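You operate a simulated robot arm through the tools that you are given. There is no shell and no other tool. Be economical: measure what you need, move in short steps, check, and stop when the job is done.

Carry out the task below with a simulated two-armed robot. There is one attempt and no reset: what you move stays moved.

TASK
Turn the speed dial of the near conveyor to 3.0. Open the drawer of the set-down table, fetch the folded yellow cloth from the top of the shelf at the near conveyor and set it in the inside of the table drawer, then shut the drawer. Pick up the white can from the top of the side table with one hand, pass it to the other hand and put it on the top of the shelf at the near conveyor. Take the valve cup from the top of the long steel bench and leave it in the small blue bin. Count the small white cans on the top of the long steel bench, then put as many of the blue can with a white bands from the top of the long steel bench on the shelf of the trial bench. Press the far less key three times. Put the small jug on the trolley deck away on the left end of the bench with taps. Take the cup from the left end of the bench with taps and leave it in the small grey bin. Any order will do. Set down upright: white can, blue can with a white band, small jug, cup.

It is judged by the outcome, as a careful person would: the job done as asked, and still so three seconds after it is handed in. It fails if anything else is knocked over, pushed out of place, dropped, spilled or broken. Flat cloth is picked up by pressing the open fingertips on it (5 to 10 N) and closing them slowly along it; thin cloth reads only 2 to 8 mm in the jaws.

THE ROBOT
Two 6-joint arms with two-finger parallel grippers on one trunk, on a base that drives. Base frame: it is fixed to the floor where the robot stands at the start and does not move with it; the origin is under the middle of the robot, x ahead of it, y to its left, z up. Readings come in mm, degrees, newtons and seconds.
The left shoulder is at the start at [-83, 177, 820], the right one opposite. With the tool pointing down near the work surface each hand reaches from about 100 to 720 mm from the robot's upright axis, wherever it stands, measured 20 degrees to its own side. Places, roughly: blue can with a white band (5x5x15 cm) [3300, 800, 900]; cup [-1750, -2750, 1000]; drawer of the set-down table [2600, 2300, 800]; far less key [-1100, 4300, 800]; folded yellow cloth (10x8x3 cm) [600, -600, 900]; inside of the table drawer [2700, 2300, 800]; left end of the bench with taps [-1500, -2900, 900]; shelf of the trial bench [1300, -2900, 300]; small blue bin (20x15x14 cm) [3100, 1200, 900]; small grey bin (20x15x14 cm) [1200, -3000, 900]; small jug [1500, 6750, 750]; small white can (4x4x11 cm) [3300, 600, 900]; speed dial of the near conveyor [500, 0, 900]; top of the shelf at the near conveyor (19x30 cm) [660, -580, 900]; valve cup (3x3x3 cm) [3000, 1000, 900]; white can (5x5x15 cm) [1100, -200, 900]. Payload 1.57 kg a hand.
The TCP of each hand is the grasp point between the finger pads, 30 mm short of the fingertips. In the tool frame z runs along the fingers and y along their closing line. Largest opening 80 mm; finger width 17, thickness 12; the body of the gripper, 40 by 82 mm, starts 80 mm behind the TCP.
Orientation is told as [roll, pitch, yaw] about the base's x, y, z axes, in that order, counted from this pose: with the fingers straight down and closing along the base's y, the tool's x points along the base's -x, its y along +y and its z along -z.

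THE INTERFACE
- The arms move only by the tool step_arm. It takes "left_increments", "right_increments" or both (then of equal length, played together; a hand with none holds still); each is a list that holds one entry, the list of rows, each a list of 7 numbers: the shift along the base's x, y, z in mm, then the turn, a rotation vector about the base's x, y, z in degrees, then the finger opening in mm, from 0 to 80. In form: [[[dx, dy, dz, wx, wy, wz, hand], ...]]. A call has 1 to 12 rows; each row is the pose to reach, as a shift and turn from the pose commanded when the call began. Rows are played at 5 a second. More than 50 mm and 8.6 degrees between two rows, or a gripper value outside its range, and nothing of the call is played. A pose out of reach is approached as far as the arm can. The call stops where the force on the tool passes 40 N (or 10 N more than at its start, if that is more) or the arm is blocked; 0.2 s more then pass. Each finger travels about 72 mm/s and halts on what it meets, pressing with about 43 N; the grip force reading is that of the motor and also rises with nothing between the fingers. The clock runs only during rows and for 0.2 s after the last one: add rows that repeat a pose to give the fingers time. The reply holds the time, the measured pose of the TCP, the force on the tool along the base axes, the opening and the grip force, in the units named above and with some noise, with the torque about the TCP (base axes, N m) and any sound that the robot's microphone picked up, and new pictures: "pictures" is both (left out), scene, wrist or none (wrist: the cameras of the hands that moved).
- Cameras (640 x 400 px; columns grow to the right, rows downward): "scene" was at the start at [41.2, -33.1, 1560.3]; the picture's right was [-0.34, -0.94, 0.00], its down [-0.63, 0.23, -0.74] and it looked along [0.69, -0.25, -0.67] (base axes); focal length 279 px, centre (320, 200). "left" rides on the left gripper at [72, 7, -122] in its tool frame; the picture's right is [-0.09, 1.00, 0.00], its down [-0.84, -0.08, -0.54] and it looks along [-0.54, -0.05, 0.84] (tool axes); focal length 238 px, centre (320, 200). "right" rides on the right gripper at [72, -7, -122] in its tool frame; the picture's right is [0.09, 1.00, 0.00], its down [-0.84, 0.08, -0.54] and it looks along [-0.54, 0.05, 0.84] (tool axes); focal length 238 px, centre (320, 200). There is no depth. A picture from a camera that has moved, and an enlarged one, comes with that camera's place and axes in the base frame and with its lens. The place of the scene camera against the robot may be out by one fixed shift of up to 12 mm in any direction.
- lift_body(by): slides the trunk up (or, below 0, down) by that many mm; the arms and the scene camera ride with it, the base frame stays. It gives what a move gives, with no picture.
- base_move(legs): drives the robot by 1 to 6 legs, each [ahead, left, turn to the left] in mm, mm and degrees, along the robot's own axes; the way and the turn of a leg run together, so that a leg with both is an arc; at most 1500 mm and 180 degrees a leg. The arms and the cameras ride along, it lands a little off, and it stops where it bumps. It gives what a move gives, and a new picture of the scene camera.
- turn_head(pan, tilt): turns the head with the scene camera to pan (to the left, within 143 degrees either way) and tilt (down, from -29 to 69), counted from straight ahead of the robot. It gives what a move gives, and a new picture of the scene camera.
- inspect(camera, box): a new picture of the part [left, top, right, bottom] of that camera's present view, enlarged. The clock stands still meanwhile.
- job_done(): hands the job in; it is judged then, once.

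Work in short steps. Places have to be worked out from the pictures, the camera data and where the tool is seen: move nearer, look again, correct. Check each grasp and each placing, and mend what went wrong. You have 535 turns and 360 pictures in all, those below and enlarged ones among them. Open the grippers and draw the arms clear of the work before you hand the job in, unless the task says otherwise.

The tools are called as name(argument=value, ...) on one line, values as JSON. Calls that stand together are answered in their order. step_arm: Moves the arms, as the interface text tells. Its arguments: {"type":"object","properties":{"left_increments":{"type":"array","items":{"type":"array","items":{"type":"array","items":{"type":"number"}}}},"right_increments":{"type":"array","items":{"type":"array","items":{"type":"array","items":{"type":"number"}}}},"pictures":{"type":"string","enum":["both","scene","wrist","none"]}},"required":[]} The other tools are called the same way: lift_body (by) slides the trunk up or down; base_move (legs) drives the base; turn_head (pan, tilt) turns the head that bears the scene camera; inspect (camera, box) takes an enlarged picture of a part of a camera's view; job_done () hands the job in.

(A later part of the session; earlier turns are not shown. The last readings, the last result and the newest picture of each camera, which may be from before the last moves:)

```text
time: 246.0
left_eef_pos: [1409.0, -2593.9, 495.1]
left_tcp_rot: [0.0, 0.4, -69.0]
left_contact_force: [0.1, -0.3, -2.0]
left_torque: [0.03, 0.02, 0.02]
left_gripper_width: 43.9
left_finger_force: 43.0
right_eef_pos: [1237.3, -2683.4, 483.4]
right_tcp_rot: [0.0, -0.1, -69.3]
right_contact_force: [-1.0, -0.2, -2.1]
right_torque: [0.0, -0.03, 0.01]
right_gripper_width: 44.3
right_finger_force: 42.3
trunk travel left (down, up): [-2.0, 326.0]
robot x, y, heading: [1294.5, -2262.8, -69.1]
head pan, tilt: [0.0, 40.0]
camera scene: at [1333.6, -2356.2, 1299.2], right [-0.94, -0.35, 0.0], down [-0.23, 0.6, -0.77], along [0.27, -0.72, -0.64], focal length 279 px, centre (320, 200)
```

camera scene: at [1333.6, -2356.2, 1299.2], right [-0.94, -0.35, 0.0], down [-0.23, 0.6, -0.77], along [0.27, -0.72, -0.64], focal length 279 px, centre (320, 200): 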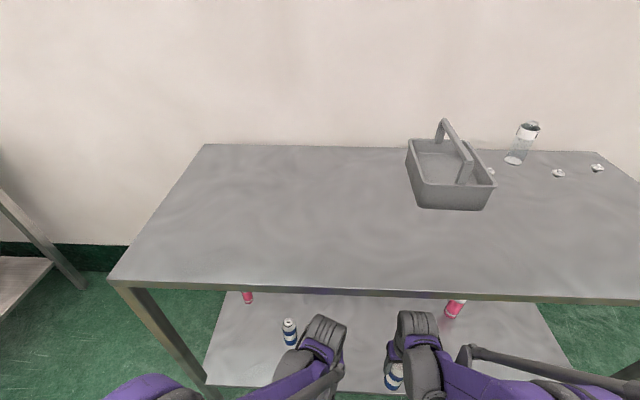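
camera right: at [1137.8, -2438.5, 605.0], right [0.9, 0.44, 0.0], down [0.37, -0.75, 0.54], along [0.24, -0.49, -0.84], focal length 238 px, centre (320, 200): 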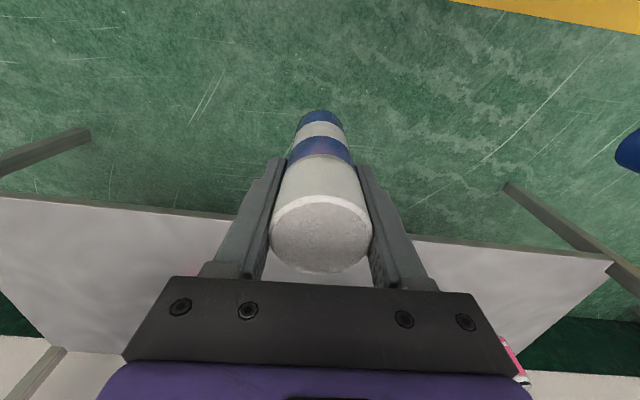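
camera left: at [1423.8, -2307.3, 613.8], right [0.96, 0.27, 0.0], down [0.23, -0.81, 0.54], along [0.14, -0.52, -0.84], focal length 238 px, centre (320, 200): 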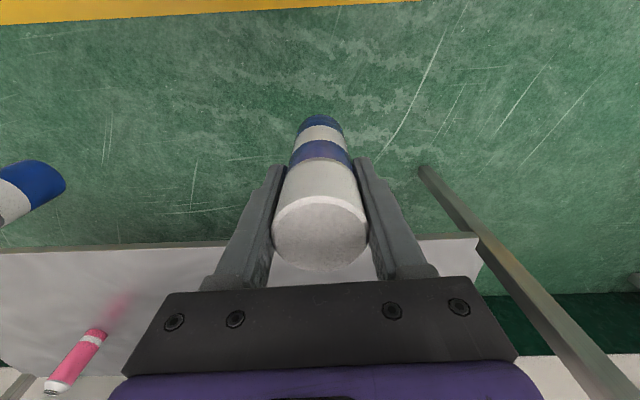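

I extend both hands over the shelf.

step_arm(left_increments=[[[14, -36, 0, 0, 0, 0, 32], [27, -72, 0, 0, 0, 0, 32], [41, -107, 0, 0, 0, 0, 32], [41, -107, 0, 0, 0, 0, 32]]], right_increments=[[[11, -28, 0, 0, 0, 0, 32], [22, -56, 0, 0, 0, 0, 32], [32, -84, 0, 0, 0, 0, 32], [32, -84, 0, 0, 0, 0, 32]]], pictures="both")

```text
time: 247.0
left_eef_pos: [1446.0, -2696.5, 493.4]
left_tcp_rot: [0.0, 0.3, -69.0]
left_contact_force: [0.3, 0.0, -1.4]
left_torque: [0.01, -0.01, 0.03]
left_gripper_width: 44.1
left_finger_force: 42.4
right_eef_pos: [1266.9, -2763.7, 482.3]
right_tcp_rot: [-0.1, -0.3, -69.3]
right_contact_force: [-0.2, 0.7, -1.8]
right_torque: [0.0, 0.04, 0.05]
right_gripper_width: 44.3
right_finger_force: 42.6
trunk travel left (down, up): [-2.0, 326.0]
robot x, y, heading: [1299.3, -2264.0, -69.3]
head pan, tilt: [0.0, 40.0]
camera scene: at [1332.3, -2352.1, 1299.3], right [-0.94, -0.35, 0.0], down [-0.23, 0.6, -0.77], along [0.27, -0.72, -0.64], focal length 279 px, centre (320, 200)
camera right: at [1236.3, -2699.1, 604.3], right [0.9, 0.44, 0.0], down [0.37, -0.75, 0.55], along [0.24, -0.49, -0.84], focal length 238 px, centre (320, 200)
camera left: at [1427.1, -2628.9, 615.2], right [0.96, 0.27, 0.0], down [0.23, -0.81, 0.54], along [0.14, -0.52, -0.84], focal length 238 px, centre (320, 200)
```

scene: 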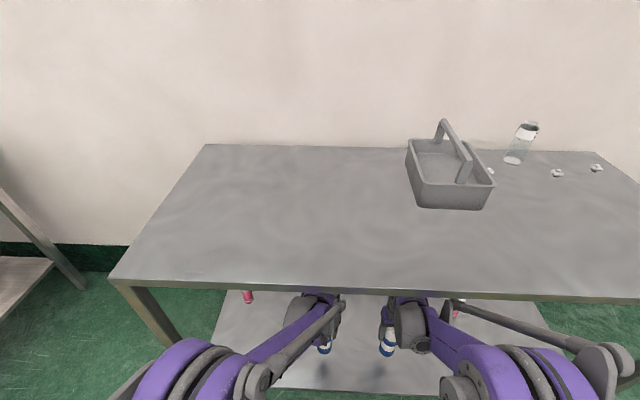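
right: 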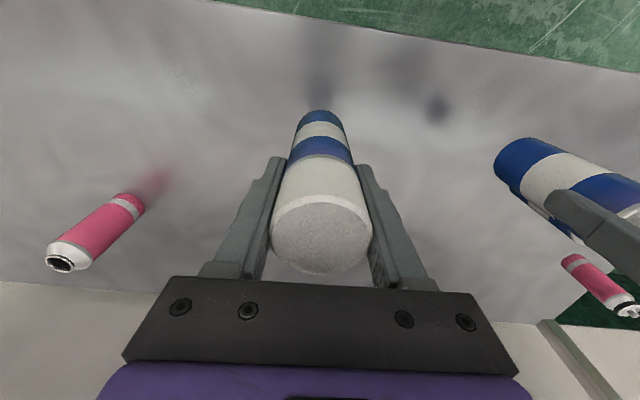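
left: 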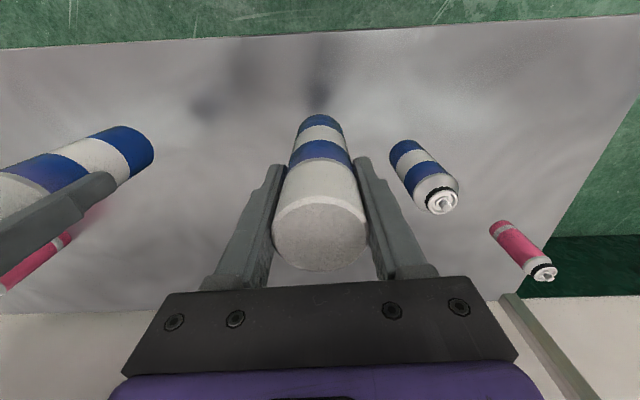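

Both cans are above free shelf space. I lower most of the way.

step_arm(left_increments=[[[0, 0, -20, 0, 0, 0, 32], [0, 0, -40, 0, 0, 0, 32], [0, 0, -52, 0, 0, 0, 32]]], right_increments=[[[0, 0, -18, 0, 0, 0, 32], [0, 0, -34, 0, 0, 0, 32], [0, 0, -44, 0, 0, 0, 32]]], pictures="none")

step_arm(left_increments=[[[0, 0, -3, 0, 0, 0, 32], [0, 0, -6, 0, 0, 0, 32], [0, 0, -9, 0, 0, 0, 32], [0, 0, -12, 0, 0, 0, 32]]], pictures="none")

step_arm(right_increments=[[[0, 0, -3, 0, 0, 0, 32], [0, 0, -6, 0, 0, 0, 32], [0, 0, -9, 0, 0, 0, 32], [0, 0, -12, 0, 0, 0, 32]]], pictures="none")

```text
time: 247.8
left_eef_pos: [1450.3, -2700.3, 442.3]
left_tcp_rot: [0.0, 0.5, -69.0]
left_contact_force: [1.1, -0.8, -1.6]
left_torque: [-0.01, -0.03, 0.0]
left_gripper_width: 43.9
left_finger_force: 42.9
right_eef_pos: [1268.5, -2766.6, 439.1]
right_tcp_rot: [-0.1, -0.2, -69.3]
right_contact_force: [0.4, -0.5, -2.6]
right_torque: [0.0, 0.01, -0.02]
right_gripper_width: 44.2
right_finger_force: 43.1
trunk travel left (down, up): [-2.0, 326.0]
robot x, y, heading: [1299.2, -2262.6, -69.3]
head pan, tilt: [0.0, 40.0]
```

```text
time: 248.8
left_eef_pos: [1449.3, -2700.0, 430.0]
left_tcp_rot: [0.1, 0.4, -69.0]
left_contact_force: [-0.5, -0.4, -1.1]
left_torque: [0.03, -0.01, 0.01]
left_gripper_width: 44.1
left_finger_force: 42.5
right_eef_pos: [1269.3, -2767.3, 438.0]
right_tcp_rot: [-0.1, -0.2, -69.3]
right_contact_force: [-0.3, 0.4, -1.7]
right_torque: [0.03, 0.04, 0.01]
right_gripper_width: 44.2
right_finger_force: 42.9
trunk travel left (down, up): [-2.0, 326.0]
robot x, y, heading: [1297.9, -2263.2, -69.5]
head pan, tilt: [0.0, 40.0]
```

```text
time: 249.8
left_eef_pos: [1448.5, -2699.9, 431.0]
left_tcp_rot: [0.0, 0.4, -68.9]
left_contact_force: [-0.4, -0.7, -1.6]
left_torque: [0.0, 0.0, 0.0]
left_gripper_width: 44.0
left_finger_force: 43.1
right_eef_pos: [1269.4, -2768.2, 427.0]
right_tcp_rot: [0.0, -0.1, -69.2]
right_contact_force: [0.6, 0.6, -2.0]
right_torque: [-0.01, 0.0, 0.01]
right_gripper_width: 44.4
right_finger_force: 42.9
trunk travel left (down, up): [-2.0, 326.0]
robot x, y, heading: [1294.2, -2265.6, -69.2]
head pan, tilt: [0.0, 40.0]
```

No contact yet; further small steps for both.

step_arm(left_increments=[[[0, 0, -3, 0, 0, 0, 32], [0, 0, -6, 0, 0, 0, 32], [0, 0, -9, 0, 0, 0, 32], [0, 0, -12, 0, 0, 0, 32]]], right_increments=[[[0, 0, -3, 0, 0, 0, 32], [0, 0, -6, 0, 0, 0, 32], [0, 0, -9, 0, 0, 0, 32], [0, 0, -12, 0, 0, 0, 32]]], pictures="wrist")

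```text
time: 250.8
left_eef_pos: [1449.2, -2700.6, 417.4]
left_tcp_rot: [-0.1, 0.4, -68.9]
left_contact_force: [0.5, -0.3, -2.5]
left_torque: [-0.01, 0.01, -0.03]
left_gripper_width: 44.2
left_finger_force: 43.6
right_eef_pos: [1269.1, -2767.0, 416.4]
right_tcp_rot: [0.1, 0.0, -69.3]
right_contact_force: [1.2, -1.0, -1.4]
right_torque: [0.0, 0.0, 0.02]
right_gripper_width: 44.2
right_finger_force: 42.9
trunk travel left (down, up): [-2.0, 326.0]
robot x, y, heading: [1297.7, -2264.5, -69.2]
head pan, tilt: [0.0, 40.0]
camera right: at [1238.2, -2702.4, 538.4], right [0.9, 0.44, 0.0], down [0.37, -0.75, 0.54], along [0.24, -0.49, -0.84], focal length 238 px, centre (320, 200)
camera left: at [1429.6, -2631.9, 540.2], right [0.96, 0.27, 0.0], down [0.23, -0.81, 0.54], along [0.14, -0.52, -0.84], focal length 238 px, centre (320, 200)
```

right: 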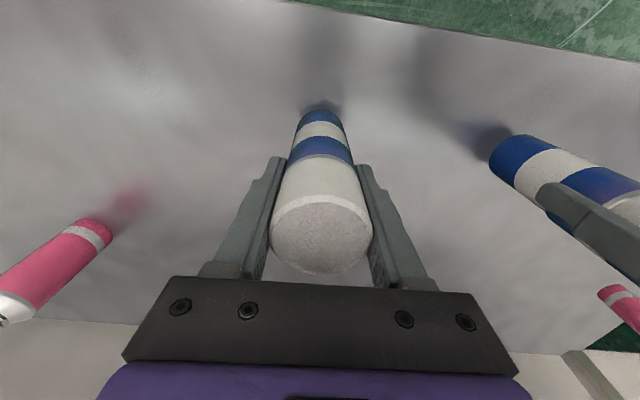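
left: 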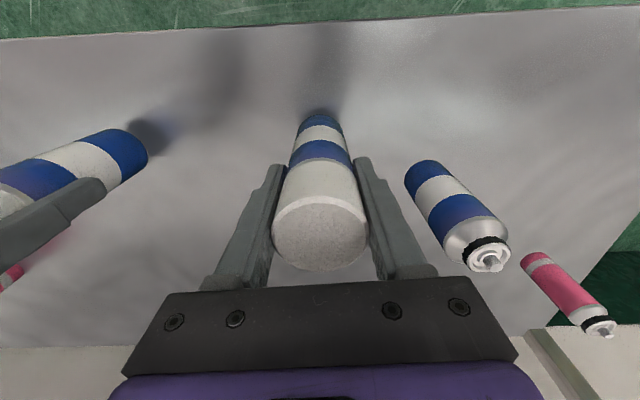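

Shadows nearly meet the can bases. I continue in 2–3 mm rows.

step_arm(left_increments=[[[0, 0, -3, 0, 0, 0, 32], [0, 0, -6, 0, 0, 0, 32], [0, 0, -9, 0, 0, 0, 32], [0, 0, -12, 0, 0, 0, 32]]], pictures="none")

step_arm(right_increments=[[[0, 0, -3, 0, 0, 0, 32], [0, 0, -6, 0, 0, 0, 32], [0, 0, -9, 0, 0, 0, 32], [0, 0, -12, 0, 0, 0, 32]]], pictures="none")

```text
time: 251.8
left_eef_pos: [1448.9, -2700.2, 407.4]
left_tcp_rot: [0.0, 0.4, -69.1]
left_contact_force: [0.3, -0.3, -2.0]
left_torque: [0.01, -0.04, -0.01]
left_gripper_width: 43.9
left_finger_force: 43.3
right_eef_pos: [1269.1, -2768.4, 416.0]
right_tcp_rot: [0.0, -0.1, -69.3]
right_contact_force: [-0.2, -1.1, -1.6]
right_torque: [-0.02, 0.0, 0.02]
right_gripper_width: 44.5
right_finger_force: 43.1
trunk travel left (down, up): [-2.0, 326.0]
robot x, y, heading: [1296.0, -2265.6, -69.4]
head pan, tilt: [0.0, 40.0]
```

```text
time: 252.8
left_eef_pos: [1449.8, -2699.2, 407.6]
left_tcp_rot: [0.0, 0.4, -69.0]
left_contact_force: [0.4, -0.2, -1.8]
left_torque: [0.02, 0.04, -0.03]
left_gripper_width: 44.0
left_finger_force: 42.9
right_eef_pos: [1270.1, -2766.3, 402.4]
right_tcp_rot: [0.1, -0.1, -69.3]
right_contact_force: [0.3, -0.2, -1.9]
right_torque: [0.01, 0.0, -0.05]
right_gripper_width: 43.9
right_finger_force: 43.1
trunk travel left (down, up): [-2.0, 326.0]
robot x, y, heading: [1292.6, -2263.2, -69.3]
head pan, tilt: [0.0, 40.0]
```

step_arm(left_increments=[[[0, 0, -3, 0, 0, 0, 32], [0, 0, -6, 0, 0, 0, 32], [0, 0, -9, 0, 0, 0, 32], [0, 0, -12, 0, 0, 0, 32], [0, 0, -15, 0, 0, 0, 32]]], pictures="none")

step_arm(right_increments=[[[0, 0, -3, 0, 0, 0, 32], [0, 0, -6, 0, 0, 0, 32], [0, 0, -9, 0, 0, 0, 32], [0, 0, -12, 0, 0, 0, 32]]], pictures="wrist")

```text
time: 254.0
left_eef_pos: [1449.8, -2698.7, 391.6]
left_tcp_rot: [0.0, 0.3, -68.9]
left_contact_force: [-2.3, -2.3, 31.4]
left_torque: [-0.15, 0.14, 0.03]
left_gripper_width: 43.4
left_finger_force: 43.2
right_eef_pos: [1268.9, -2765.3, 404.0]
right_tcp_rot: [0.0, -0.3, -69.3]
right_contact_force: [0.1, 0.4, -1.7]
right_torque: [-0.01, 0.02, 0.01]
right_gripper_width: 44.3
right_finger_force: 43.2
trunk travel left (down, up): [-2.0, 326.0]
robot x, y, heading: [1295.1, -2263.8, -69.3]
head pan, tilt: [0.0, 40.0]
```

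```text
time: 255.0
left_eef_pos: [1449.8, -2699.7, 392.7]
left_tcp_rot: [-0.1, 0.3, -69.0]
left_contact_force: [-3.9, -3.2, 12.6]
left_torque: [-0.1, 0.34, 0.04]
left_gripper_width: 44.0
left_finger_force: 42.9
right_eef_pos: [1269.1, -2767.7, 393.6]
right_tcp_rot: [-0.1, -0.3, -69.3]
right_contact_force: [-0.3, -0.6, 30.3]
right_torque: [0.14, -0.2, 0.09]
right_gripper_width: 44.4
right_finger_force: 42.9
trunk travel left (down, up): [-2.0, 326.0]
robot x, y, heading: [1295.2, -2265.8, -69.1]
head pan, tilt: [0.0, 40.0]
camera right: at [1238.3, -2701.9, 515.1], right [0.9, 0.44, 0.0], down [0.37, -0.75, 0.55], along [0.24, -0.49, -0.84], focal length 238 px, centre (320, 200)
```

right: 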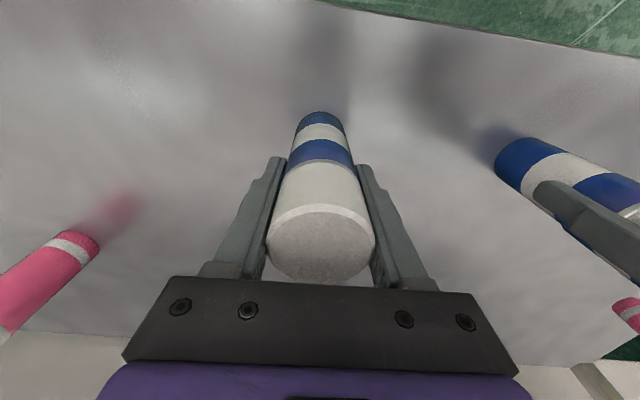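

Both stand on the shelf. I ease off, open both, and raise straight up.

step_arm(left_increments=[[[0, 0, 1, 0, 0, 0, 40], [0, 0, 1, 0, 0, 0, 50], [0, 0, 1, 0, 0, 0, 62], [0, 0, 1, 0, 0, 0, 62], [0, 0, 25, 0, 0, 0, 62], [0, 0, 60, 0, 0, 0, 62], [0, 0, 100, 0, 0, 0, 62]]], right_increments=[[[0, 0, 1, 0, 0, 0, 40], [0, 0, 1, 0, 0, 0, 50], [0, 0, 1, 0, 0, 0, 62], [0, 0, 1, 0, 0, 0, 62], [0, 0, 25, 0, 0, 0, 62], [0, 0, 60, 0, 0, 0, 62], [0, 0, 100, 0, 0, 0, 62]]], pictures="wrist")

```text
time: 256.6
left_eef_pos: [1447.6, -2700.5, 487.6]
left_tcp_rot: [0.2, 0.5, -69.1]
left_contact_force: [0.7, 0.2, -0.4]
left_torque: [0.05, 0.0, 0.02]
left_gripper_width: 61.9
left_finger_force: 0.0
right_eef_pos: [1268.6, -2761.5, 485.0]
right_tcp_rot: [-0.1, 0.0, -69.1]
right_contact_force: [0.0, 0.1, 0.2]
right_torque: [-0.02, 0.04, 0.01]
right_gripper_width: 62.3
right_finger_force: 0.0
trunk travel left (down, up): [-2.0, 326.0]
robot x, y, heading: [1297.7, -2260.1, -69.3]
head pan, tilt: [0.0, 40.0]
camera right: at [1236.4, -2697.2, 606.1], right [0.9, 0.44, 0.0], down [0.37, -0.75, 0.54], along [0.24, -0.49, -0.84], focal length 238 px, centre (320, 200)
camera left: at [1427.0, -2632.3, 610.0], right [0.96, 0.27, 0.0], down [0.23, -0.81, 0.53], along [0.15, -0.51, -0.85], focal length 238 px, centre (320, 200)
```

right: 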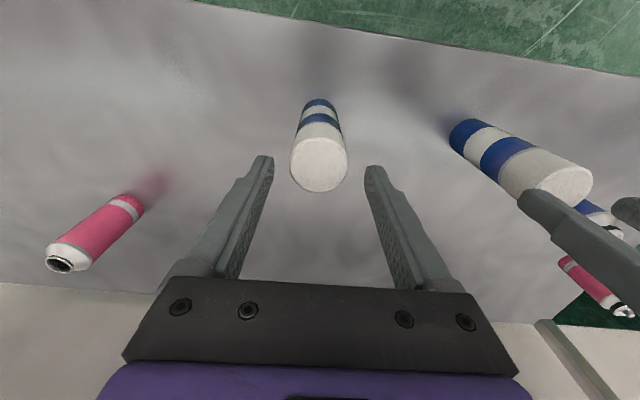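
left: 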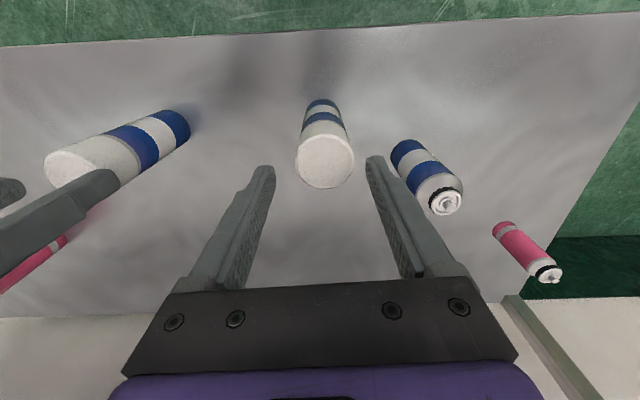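

Both cans stand upright. I draw the arms back, drive back, and raise the trunk.

step_arm(left_increments=[[[-14, 36, 0, 0, 0, 0, 62], [-27, 72, 0, 0, 0, 0, 62], [-41, 107, 0, 0, 0, 0, 62]]], right_increments=[[[-14, 36, 0, 0, 0, 0, 62], [-27, 72, 0, 0, 0, 0, 62], [-41, 107, 0, 0, 0, 0, 62]]], pictures="none")

base_move(legs=[[-300, 0, 0]])

lift_body(by=262)

```text
time: 257.4
left_eef_pos: [1410.8, -2594.5, 490.0]
left_tcp_rot: [0.0, 0.3, -69.0]
left_contact_force: [-0.4, -0.5, 0.1]
left_torque: [-0.03, 0.02, 0.0]
left_gripper_width: 62.0
left_finger_force: 0.0
right_eef_pos: [1229.4, -2659.6, 492.4]
right_tcp_rot: [0.0, -0.2, -69.3]
right_contact_force: [-0.1, 0.6, 0.8]
right_torque: [0.0, 0.0, 0.02]
right_gripper_width: 62.0
right_finger_force: 0.2
trunk travel left (down, up): [-2.0, 326.0]
robot x, y, heading: [1297.9, -2263.9, -69.2]
head pan, tilt: [0.0, 40.0]
```

```text
time: 259.4
left_eef_pos: [1304.6, -2315.8, 489.8]
left_tcp_rot: [0.1, 0.3, -69.0]
left_contact_force: [0.3, 0.4, -0.8]
left_torque: [0.0, -0.02, -0.01]
left_gripper_width: 62.0
left_finger_force: 0.2
right_eef_pos: [1123.9, -2381.7, 491.1]
right_tcp_rot: [-0.1, -0.2, -69.4]
right_contact_force: [-0.5, -0.7, 0.2]
right_torque: [-0.02, 0.0, -0.01]
right_gripper_width: 62.1
right_finger_force: 0.1
trunk travel left (down, up): [-2.0, 326.0]
robot x, y, heading: [1191.2, -1980.6, -69.1]
head pan, tilt: [0.0, 40.0]
camera scene: at [1228.0, -2076.6, 1299.3], right [-0.94, -0.35, 0.0], down [-0.23, 0.6, -0.77], along [0.27, -0.72, -0.64], focal length 279 px, centre (320, 200)
```

scene: 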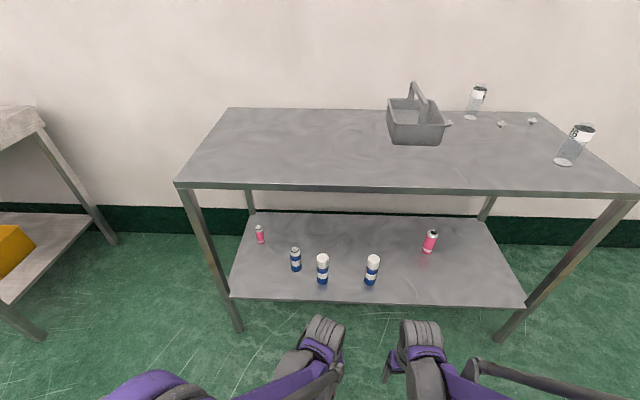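

```text
time: 262.1
left_eef_pos: [1304.7, -2316.0, 751.2]
left_tcp_rot: [0.0, 0.4, -69.0]
left_contact_force: [0.4, -0.2, 0.3]
left_torque: [0.0, 0.01, 0.01]
left_gripper_width: 61.9
left_finger_force: 0.1
right_eef_pos: [1123.9, -2381.8, 752.9]
right_tcp_rot: [-0.1, -0.1, -69.4]
right_contact_force: [0.1, 0.2, 0.0]
right_torque: [0.01, 0.03, 0.01]
right_gripper_width: 61.9
right_finger_force: 0.0
trunk travel left (down, up): [-264.0, 64.0]
robot x, y, heading: [1191.4, -1982.8, -69.3]
head pan, tilt: [0.0, 40.0]
```

Two cans are neatly placed. Next the white can: I raise both arms, then drive round to the back side of the side table, facing it.

step_arm(left_increments=[[[0, 0, 45, 0, 0, 0, 70], [0, 0, 90, 0, 0, 0, 70], [0, 0, 135, 0, 0, 0, 70], [0, 0, 180, 0, 0, 0, 70], [0, 0, 225, 0, 0, 0, 70], [10, 4, 270, 0, 0, 0, 70], [20, 8, 315, 0, 0, 0, 70], [40, 15, 350, 0, 0, 0, 70], [60, 22, 380, 0, 0, 0, 70]]], right_increments=[[[0, 0, 45, 0, 0, 0, 70], [0, 0, 90, 0, 0, 0, 70], [0, 0, 135, 0, 0, 0, 70], [0, 0, 180, 0, 0, 0, 70], [0, 0, 225, 0, 0, 0, 70], [0, 0, 270, 0, 0, 0, 70], [0, 0, 315, 0, 0, 0, 70], [0, 0, 350, 0, 0, 0, 70], [0, 0, 380, 0, 0, 0, 70]]], pictures="none")

base_move(legs=[[-60, 1200, 0], [0, 0, -91], [-279, -766, 0], [-279, -766, 0]])

```text
time: 264.1
left_eef_pos: [1364.2, -2294.2, 1132.7]
left_tcp_rot: [0.1, 0.4, -69.1]
left_contact_force: [0.1, -0.4, 0.5]
left_torque: [-0.01, -0.03, 0.02]
left_gripper_width: 70.1
left_finger_force: 0.0
right_eef_pos: [1124.8, -2381.5, 1134.3]
right_tcp_rot: [-0.2, -0.2, -69.3]
right_contact_force: [0.4, 1.1, -0.3]
right_torque: [0.02, 0.03, -0.02]
right_gripper_width: 70.0
right_finger_force: 0.0
trunk travel left (down, up): [-264.0, 64.0]
robot x, y, heading: [1190.4, -1981.7, -69.2]
head pan, tilt: [0.0, 40.0]
```

```text
time: 292.0
left_eef_pos: [1983.8, -55.1, 1132.2]
left_tcp_rot: [0.0, 0.4, -159.8]
left_contact_force: [0.2, -0.3, 0.3]
left_torque: [-0.01, 0.03, -0.01]
left_gripper_width: 69.9
left_finger_force: 0.2
right_eef_pos: [1899.6, 185.6, 1134.4]
right_tcp_rot: [0.0, -0.1, -160.1]
right_contact_force: [-0.6, 0.4, 0.0]
right_torque: [0.01, 0.01, 0.03]
right_gripper_width: 69.9
right_finger_force: 0.1
trunk travel left (down, up): [-264.0, 64.0]
robot x, y, heading: [2293.5, 111.3, -159.9]
head pan, tilt: [0.0, 40.0]
camera scene: at [2258.2, 93.8, 1563.7], right [-0.34, 0.94, 0.0], down [0.6, 0.22, -0.77], along [-0.72, -0.26, -0.64], focal length 279 px, centre (320, 200)
```

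scene: 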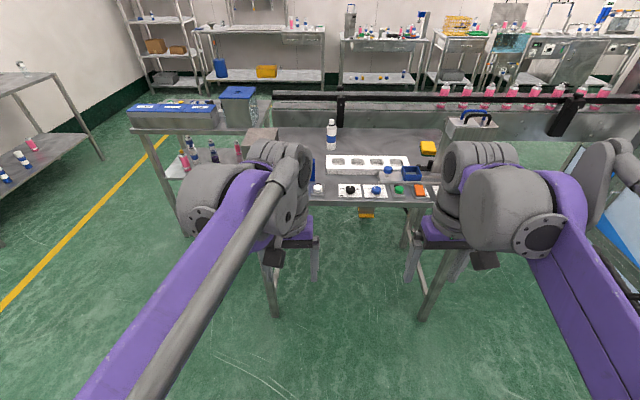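

The white can is at about [1093,-269] among trays; a tall grey box seems hidden behind my left arm. I take views before approaching.

inspect(camera="left", box=[0, 0, 640, 400])

turn_head(pan=30, tilt=30)

inspect(camera="scene", box=[240, 100, 480, 240])

```text
1.00 times, centred on (320, 200) of left (not enlarged: the box is as wide or as high as the picture)
camera zoom: at [2051.6, -37.2, 1253.2], right [0.26, -0.97, 0.0], down [-0.82, -0.22, 0.54], along [-0.52, -0.14, -0.84], focal length 238 px, centre (320, 200)
```

zoom: 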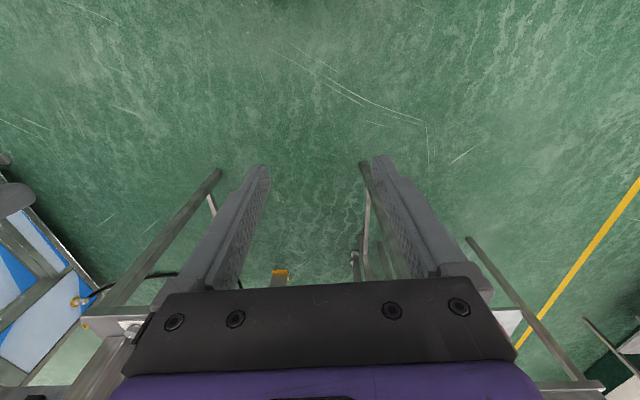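

```text
time: 292.9
left_eef_pos: [1983.3, -55.4, 1131.1]
left_tcp_rot: [0.0, 0.4, -159.8]
left_contact_force: [0.1, -0.1, 0.0]
left_torque: [0.0, -0.01, 0.04]
left_gripper_width: 70.1
left_finger_force: 0.1
right_eef_pos: [1900.3, 184.7, 1133.2]
right_tcp_rot: [0.0, -0.1, -160.1]
right_contact_force: [-0.1, 0.5, 0.3]
right_torque: [-0.01, 0.04, 0.0]
right_gripper_width: 69.9
right_finger_force: 0.0
trunk travel left (down, up): [-264.0, 64.0]
robot x, y, heading: [2297.5, 112.1, -160.2]
head pan, tilt: [30.0, 30.0]
camera scene: at [2279.8, 53.6, 1579.0], right [-0.76, 0.64, 0.0], down [0.32, 0.38, -0.87], along [-0.56, -0.66, -0.5], focal length 279 px, centre (320, 200)
```

scene: 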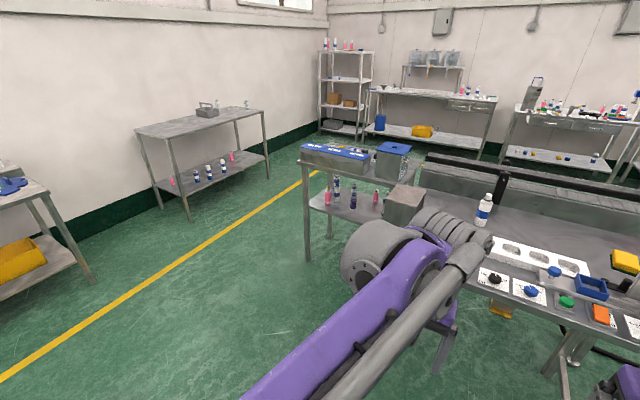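

```text
2.67 times, centred on (360, 170) of scene
camera zoom: at [2279.8, 53.6, 1579.0], right [-0.76, 0.64, 0.0], down [0.32, 0.38, -0.87], along [-0.56, -0.66, -0.5], focal length 745 px, centre (213, 280)
```

zoom: 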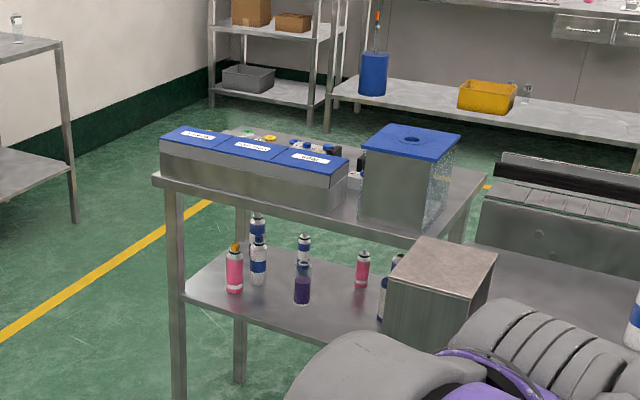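

The tall grey box is at the near-left corner (top ~1130). I approach with it well to my left: shift right 200 mm, then ahead 480.

base_move(legs=[[0, -200, 0], [480, 0, 0]])

turn_head(pan=10, tilt=40)

```text
time: 297.8
left_eef_pos: [1466.2, -35.5, 1130.8]
left_tcp_rot: [0.1, 0.4, -159.4]
left_contact_force: [0.0, -0.3, 0.4]
left_torque: [-0.01, -0.01, 0.0]
left_gripper_width: 70.3
left_finger_force: 0.0
right_eef_pos: [1380.6, 203.2, 1134.2]
right_tcp_rot: [-0.1, -0.1, -159.9]
right_contact_force: [-0.2, 0.6, 0.0]
right_torque: [-0.01, -0.02, 0.01]
right_gripper_width: 70.1
right_finger_force: 0.1
trunk travel left (down, up): [-264.0, 64.0]
robot x, y, heading: [1779.4, 135.6, -159.8]
head pan, tilt: [30.0, 30.0]
camera scene: at [1761.9, 73.6, 1579.0], right [-0.77, 0.64, 0.0], down [0.32, 0.38, -0.87], along [-0.55, -0.67, -0.5], focal length 279 px, centre (320, 200)
```

scene: 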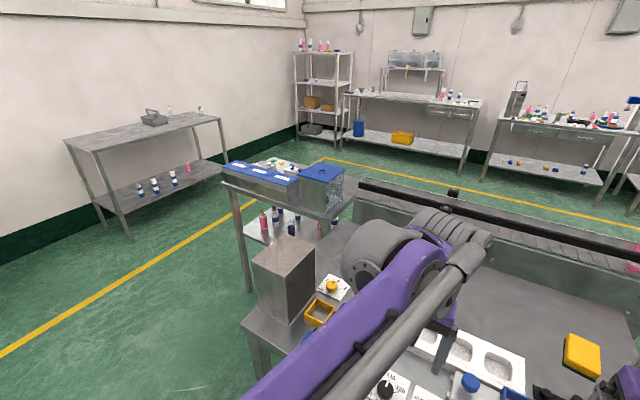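

```text
time: 298.6
left_eef_pos: [1465.9, -36.4, 1131.4]
left_tcp_rot: [0.0, 0.5, -159.5]
left_contact_force: [1.8, 0.9, 0.0]
left_torque: [0.02, -0.01, -0.05]
left_gripper_width: 70.1
left_finger_force: 0.1
right_eef_pos: [1380.9, 204.2, 1133.7]
right_tcp_rot: [0.0, -0.1, -159.8]
right_contact_force: [-1.2, -0.2, -0.9]
right_torque: [-0.01, 0.0, 0.01]
right_gripper_width: 69.8
right_finger_force: 0.0
trunk travel left (down, up): [-264.0, 64.0]
robot x, y, heading: [1777.2, 129.2, -159.8]
head pan, tilt: [10.0, 40.0]
camera scene: at [1746.6, 100.4, 1563.8], right [-0.5, 0.86, 0.0], down [0.56, 0.32, -0.77], along [-0.66, -0.39, -0.64], focal length 279 px, centre (320, 200)
```

scene: 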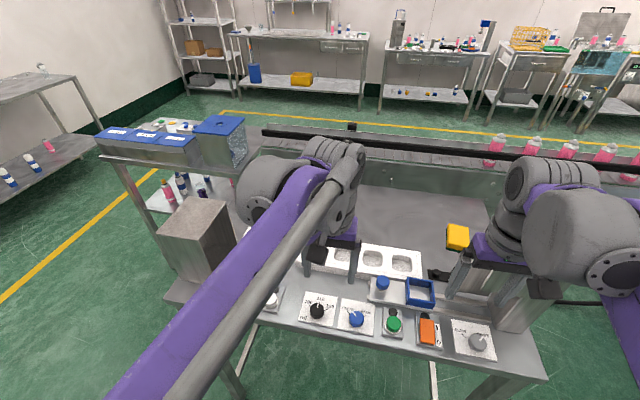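

I swing the left hand forward, tilting it 45° ahead, to a spot ~120 mm short of the can for a side look.

step_arm(left_increments=[[[-30, -22, -10, -1.9, 5.3, 0, 80], [-62, -46, -20, -3.9, 10.6, 0, 80], [-94, -70, -35, -5.8, 15.8, 0, 80], [-128, -94, -50, -7.8, 21.1, 0, 80], [-160, -118, -70, -9.7, 26.4, 0, 80], [-194, -142, -90, -11.6, 31.7, 0, 80], [-228, -167, -110, -13.6, 36.9, 0, 80], [-260, -191, -131, -15.5, 42.2, 0, 80], [-260, -191, -131, -15.5, 42.2, 0, 80]]], pictures="both")

```text
time: 300.6
left_eef_pos: [1206.2, -226.7, 998.7]
left_tcp_rot: [-0.2, -44.6, -159.5]
left_contact_force: [0.0, 0.0, 0.4]
left_torque: [0.0, 0.02, 0.02]
left_gripper_width: 80.0
left_finger_force: 0.0
right_eef_pos: [1381.9, 204.2, 1134.5]
right_tcp_rot: [0.0, -0.2, -159.8]
right_contact_force: [0.3, 0.0, -0.1]
right_torque: [-0.03, 0.03, -0.01]
right_gripper_width: 69.7
right_finger_force: 0.1
trunk travel left (down, up): [-264.0, 64.0]
robot x, y, heading: [1775.5, 134.7, -159.7]
head pan, tilt: [10.0, 40.0]
camera scene: at [1747.1, 100.9, 1563.7], right [-0.5, 0.86, 0.0], down [0.56, 0.32, -0.77], along [-0.66, -0.39, -0.64], focal length 279 px, centre (320, 200)
camera left: at [1335.8, -186.4, 1034.6], right [0.29, -0.96, 0.06], down [-0.23, -0.01, 0.97], along [-0.93, -0.29, -0.22], focal length 238 px, centre (320, 200)
```

scene: 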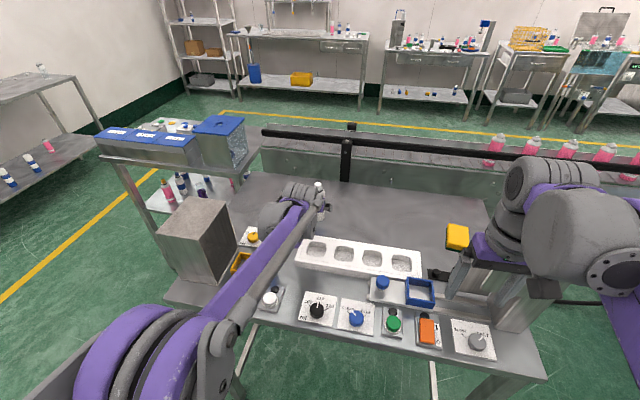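
left: 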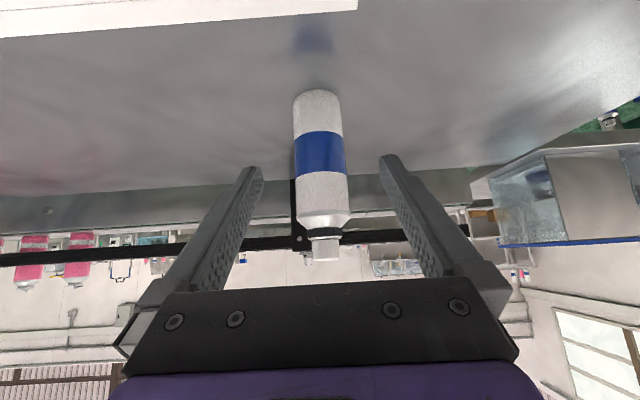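

The white can stands at about [1158,-245], base ≈895, top ≈1042. I move in diagonally so the fingers straddle its lower half.

step_arm(left_increments=[[[-10, -4, -20, 0, 0, 0, 80], [-22, -8, -38, 0, 0, 0, 80], [-36, -13, -50, 0, 0, 0, 80], [-46, -17, -55, 0, 0, 0, 80], [-46, -17, -55, 0, 0, 0, 80]]], pictures="wrist")

```text
time: 301.8
left_eef_pos: [1159.1, -244.7, 943.6]
left_tcp_rot: [-0.2, -44.4, -159.4]
left_contact_force: [0.3, 0.9, -1.2]
left_torque: [0.05, 0.04, -0.02]
left_gripper_width: 79.9
left_finger_force: 0.0
right_eef_pos: [1380.3, 203.7, 1133.5]
right_tcp_rot: [0.0, -0.1, -159.8]
right_contact_force: [-0.5, -0.1, 0.5]
right_torque: [0.01, 0.02, 0.0]
right_gripper_width: 70.1
right_finger_force: 0.0
trunk travel left (down, up): [-264.0, 64.0]
robot x, y, heading: [1775.3, 134.3, -159.6]
head pan, tilt: [10.0, 40.0]
camera left: at [1289.4, -203.6, 980.2], right [0.29, -0.96, 0.06], down [-0.23, -0.01, 0.97], along [-0.93, -0.29, -0.22], focal length 238 px, centre (320, 200)
```

left: 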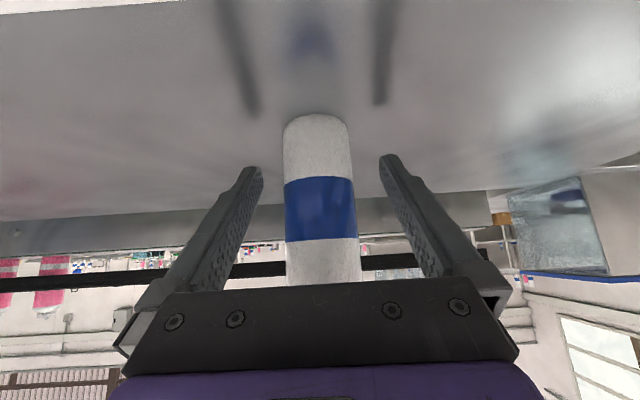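

The can sits between the fingers near their axis. Close on it.

step_arm(left_increments=[[[-4, -1, 0, 0, 0, 0, 68], [-4, -1, 0, 0, 0, 0, 56], [-4, -1, 0, 0, 0, 0, 46], [-4, -1, 0, 0, 0, 0, 36], [-4, -1, 0, 0, 0, 0, 32], [-4, -1, 0, 0, 0, 0, 32]]], pictures="wrist")

```text
time: 303.2
left_eef_pos: [1156.0, -246.1, 945.1]
left_tcp_rot: [-0.2, -44.5, -159.4]
left_contact_force: [-0.3, 0.2, -0.3]
left_torque: [0.0, 0.0, -0.02]
left_gripper_width: 43.2
left_finger_force: 42.7
right_eef_pos: [1381.7, 204.1, 1134.8]
right_tcp_rot: [0.1, -0.1, -159.8]
right_contact_force: [0.0, -0.5, 0.1]
right_torque: [-0.02, 0.01, 0.0]
right_gripper_width: 70.0
right_finger_force: 0.0
trunk travel left (down, up): [-264.0, 64.0]
robot x, y, heading: [1774.4, 132.8, -159.7]
head pan, tilt: [10.0, 40.0]
camera left: at [1285.4, -204.5, 981.1], right [0.29, -0.96, 0.06], down [-0.23, -0.01, 0.97], along [-0.93, -0.29, -0.22], focal length 238 px, centre (320, 200)
```

left: 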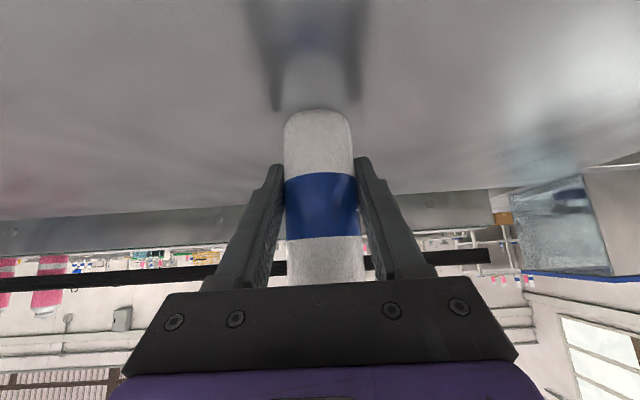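

Gripped (43 mm). I lift it and bring it back toward a free spot in front of the robot for the hand-over.

step_arm(left_increments=[[[0, 0, 40, 0, 0, 0, 32], [0, 0, 85, 0, 0, 0, 32], [0, 0, 130, 0, 0, 0, 32], [30, 27, 155, 0, 0, 0, 32], [60, 54, 180, 0, 0, 0, 32], [90, 81, 190, 0, 0, 0, 32], [120, 108, 190, 0, 0, 0, 32], [150, 135, 190, 0, 0, 0, 32], [180, 162, 190, 0, 0, 0, 32], [210, 189, 190, 0, 0, 0, 32]]], pictures="scene")

```text
time: 305.4
left_eef_pos: [1370.1, -56.5, 1135.2]
left_tcp_rot: [-0.4, -44.5, -159.4]
left_contact_force: [0.0, 0.0, 0.0]
left_torque: [0.02, -0.03, -0.01]
left_gripper_width: 43.2
left_finger_force: 43.0
right_eef_pos: [1382.6, 204.8, 1133.1]
right_tcp_rot: [0.0, -0.3, -159.9]
right_contact_force: [-0.7, 0.2, 0.3]
right_torque: [0.0, -0.01, 0.02]
right_gripper_width: 70.0
right_finger_force: 0.1
trunk travel left (down, up): [-264.0, 64.0]
robot x, y, heading: [1778.8, 133.3, -159.6]
head pan, tilt: [10.0, 40.0]
camera scene: at [1747.7, 100.6, 1563.7], right [-0.5, 0.86, 0.0], down [0.56, 0.32, -0.77], along [-0.66, -0.39, -0.64], focal length 279 px, centre (320, 200)
```

scene: 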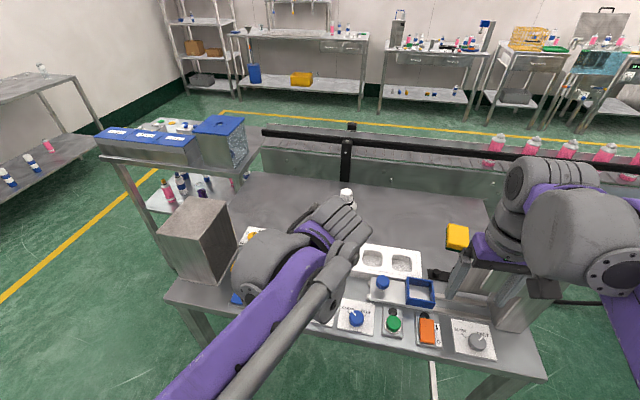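

Can held upright. I back off from the table 450 mm into free space before handing over.

base_move(legs=[[-450, 0, 0]])

turn_head(pan=0, tilt=45)

```text
time: 308.1
left_eef_pos: [1796.5, 101.0, 1134.8]
left_tcp_rot: [-0.2, -44.5, -159.4]
left_contact_force: [0.2, -0.4, -0.2]
left_torque: [0.0, 0.01, 0.04]
left_gripper_width: 43.3
left_finger_force: 42.9
right_eef_pos: [1809.5, 360.9, 1134.6]
right_tcp_rot: [0.0, -0.1, -159.8]
right_contact_force: [-0.2, -0.7, -0.4]
right_torque: [-0.02, 0.01, 0.01]
right_gripper_width: 70.0
right_finger_force: 0.1
trunk travel left (down, up): [-264.0, 64.0]
robot x, y, heading: [2208.5, 288.9, -159.7]
head pan, tilt: [10.0, 40.0]
camera scene: at [2174.9, 257.8, 1563.8], right [-0.5, 0.86, 0.0], down [0.56, 0.32, -0.77], along [-0.66, -0.39, -0.64], focal length 279 px, centre (320, 200)
```

scene: 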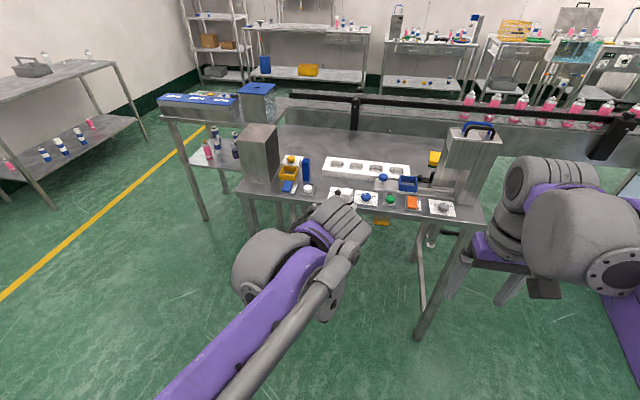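

```text
time: 308.9
left_eef_pos: [1796.7, 101.5, 1134.9]
left_tcp_rot: [-0.2, -44.5, -159.4]
left_contact_force: [-1.3, 0.2, 0.2]
left_torque: [0.01, -0.02, 0.01]
left_gripper_width: 43.2
left_finger_force: 42.8
right_eef_pos: [1809.6, 362.0, 1133.6]
right_tcp_rot: [0.0, -0.1, -159.8]
right_contact_force: [-1.1, 0.1, -0.4]
right_torque: [0.02, 0.03, 0.02]
right_gripper_width: 69.8
right_finger_force: 0.0
trunk travel left (down, up): [-264.0, 64.0]
robot x, y, heading: [2203.9, 288.3, -159.8]
head pan, tilt: [0.0, 45.0]
camera scene: at [2172.0, 272.4, 1556.5], right [-0.35, 0.94, 0.0], down [0.66, 0.24, -0.71], along [-0.66, -0.24, -0.71], focal length 279 px, centre (320, 200)
```

scene: 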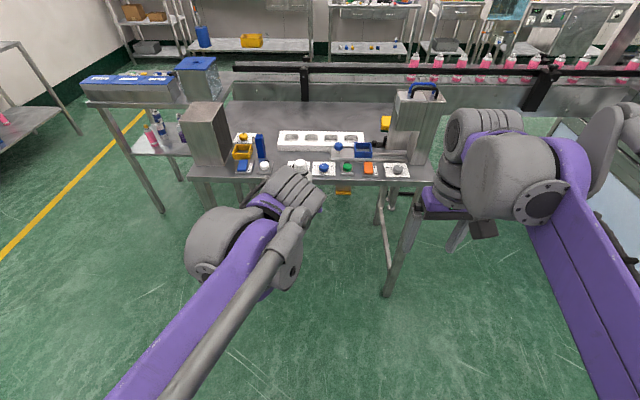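

I lower the left hand with the can and bring the right hand up beside it, to see from the right hand's camera.

step_arm(left_increments=[[[-5, 14, -30, 0, 0, 0, 32], [-10, 28, -60, 0, 0, 0, 32], [-16, 42, -90, 0, 0, 0, 32], [-21, 56, -120, 0, 0, 0, 32]]], right_increments=[[[-12, -20, 17, 0, 0, 0, 72], [-25, -45, 34, 0, 0, 0, 72], [-40, -70, 50, 0, 0, 0, 72], [-55, -90, 66, 0, 0, 0, 72]]], pictures="both")

```text
time: 309.9
left_eef_pos: [1774.7, 155.6, 1014.0]
left_tcp_rot: [-0.4, -44.4, -159.4]
left_contact_force: [-0.5, 0.4, -1.0]
left_torque: [0.01, 0.01, -0.02]
left_gripper_width: 43.3
left_finger_force: 43.0
right_eef_pos: [1753.8, 269.6, 1199.0]
right_tcp_rot: [0.0, -0.1, -159.9]
right_contact_force: [-0.3, 0.1, 0.0]
right_torque: [-0.03, -0.03, -0.02]
right_gripper_width: 72.1
right_finger_force: 0.1
trunk travel left (down, up): [-264.0, 64.0]
robot x, y, heading: [2205.9, 292.7, -160.1]
head pan, tilt: [0.0, 45.0]
camera scene: at [2170.4, 272.0, 1556.4], right [-0.34, 0.94, 0.0], down [0.66, 0.24, -0.71], along [-0.66, -0.24, -0.71], focal length 279 px, centre (320, 200)
camera right: at [1819.1, 300.9, 1321.7], right [0.43, -0.9, 0.0], down [-0.76, -0.36, 0.54], along [-0.49, -0.23, -0.84], focal length 238 px, centre (320, 200)
camera left: at [1904.5, 196.7, 1049.7], right [0.29, -0.96, 0.06], down [-0.23, -0.01, 0.97], along [-0.93, -0.29, -0.22], focal length 238 px, centre (320, 200)
```

scene: 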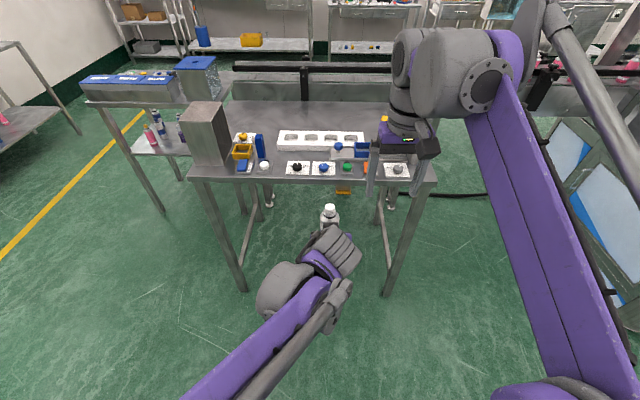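
right: 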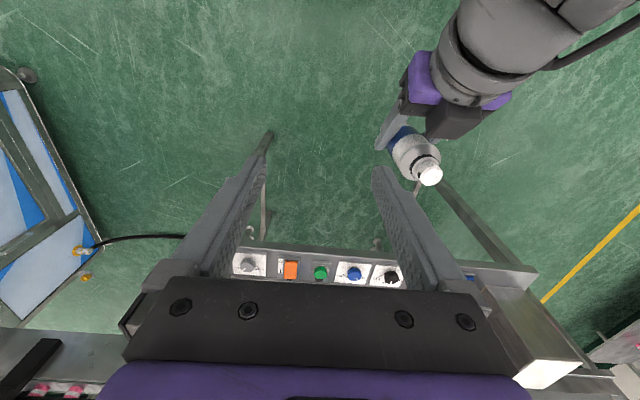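
left: 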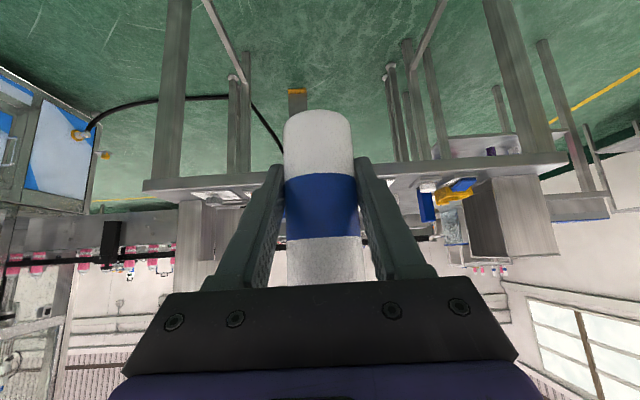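

The cap is seen right where expected (axis ≈[1772,157]). I move the right hand above the can.

step_arm(right_increments=[[[7, -40, 0, 0, 0, 0, 72], [14, -80, 0, 0, 0, 0, 72], [19, -112, 0, 0, 0, 0, 72], [19, -112, 0, 0, 0, 0, 72]]], pictures="both")

```text
time: 310.9
left_eef_pos: [1775.5, 156.4, 1014.1]
left_tcp_rot: [-0.3, -44.5, -159.3]
left_contact_force: [-0.3, -0.1, -0.9]
left_torque: [-0.03, 0.02, -0.03]
left_gripper_width: 43.2
left_finger_force: 43.2
right_eef_pos: [1776.0, 159.8, 1199.0]
right_tcp_rot: [0.0, -0.2, -159.8]
right_contact_force: [0.8, -0.6, -0.1]
right_torque: [-0.01, 0.0, 0.03]
right_gripper_width: 72.1
right_finger_force: 0.1
trunk travel left (down, up): [-264.0, 64.0]
robot x, y, heading: [2208.8, 291.5, -159.9]
head pan, tilt: [0.0, 45.0]
camera scene: at [2171.9, 273.0, 1556.5], right [-0.34, 0.94, 0.0], down [0.66, 0.24, -0.71], along [-0.66, -0.24, -0.71], focal length 279 px, centre (320, 200)
camera right: at [1840.8, 190.4, 1320.9], right [0.43, -0.9, 0.0], down [-0.76, -0.36, 0.54], along [-0.49, -0.23, -0.84], focal length 238 px, centre (320, 200)
```

scene: 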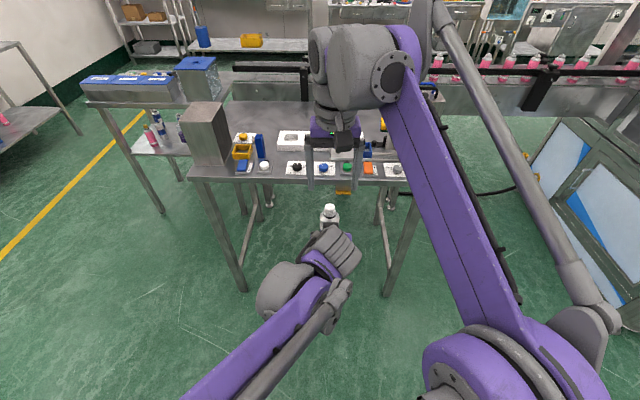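
right: 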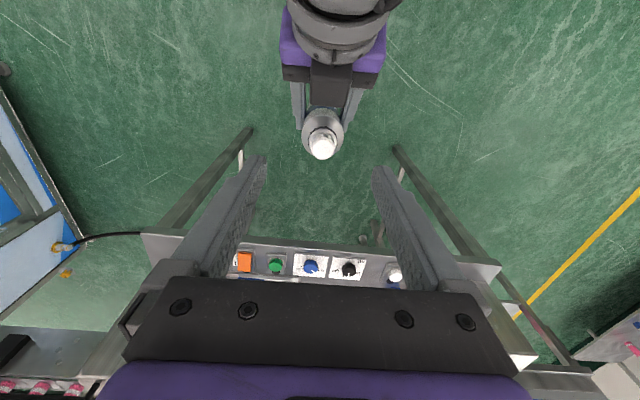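

Aligned (within ~4 mm). I lower the right hand over the can's upper body.

step_arm(right_increments=[[[-3, -1, -35, 0, 0, 0, 72], [-3, -1, -70, 0, 0, 0, 72], [-3, -1, -100, 0, 0, 0, 72], [-3, -1, -115, 0, 0, 0, 72], [-3, -1, -125, 0, 0, 0, 72]]], pictures="wrist")

inspect(camera="left", box=[200, 80, 440, 300])

```text
time: 312.1
left_eef_pos: [1775.5, 155.7, 1014.7]
left_tcp_rot: [-0.2, -44.5, -159.5]
left_contact_force: [0.1, 0.1, -0.4]
left_torque: [0.0, -0.01, 0.01]
left_gripper_width: 43.1
left_finger_force: 42.9
right_eef_pos: [1770.9, 158.5, 1074.6]
right_tcp_rot: [0.0, -0.2, -159.7]
right_contact_force: [-0.4, -0.5, 0.5]
right_torque: [0.01, 0.01, -0.01]
right_gripper_width: 71.9
right_finger_force: 0.1
trunk travel left (down, up): [-264.0, 64.0]
robot x, y, heading: [2203.8, 289.1, -159.8]
head pan, tilt: [0.0, 45.0]
camera right: at [1837.3, 189.5, 1196.7], right [0.43, -0.9, 0.0], down [-0.76, -0.36, 0.54], along [-0.49, -0.23, -0.84], focal length 238 px, centre (320, 200)
```

right: 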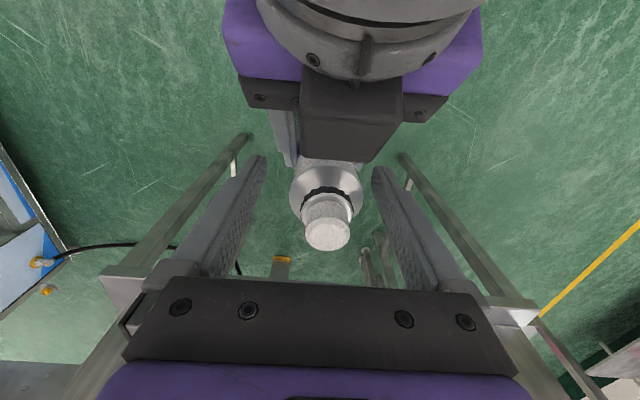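

```text
1.82 times, centred on (320, 190) of left
camera zoom: at [1905.6, 196.8, 1050.3], right [0.29, -0.96, 0.06], down [-0.23, -0.01, 0.97], along [-0.93, -0.29, -0.22], focal length 433 px, centre (320, 218)
```

zoom: 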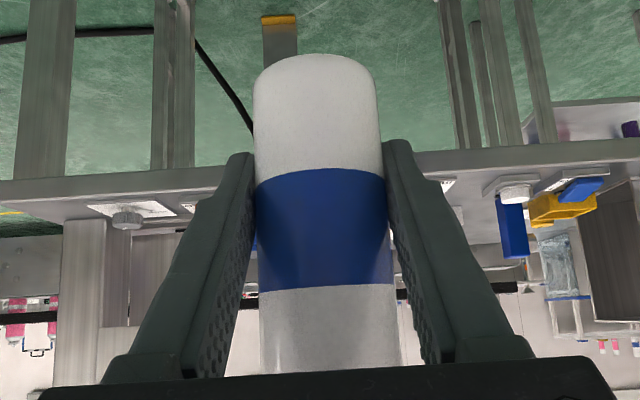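

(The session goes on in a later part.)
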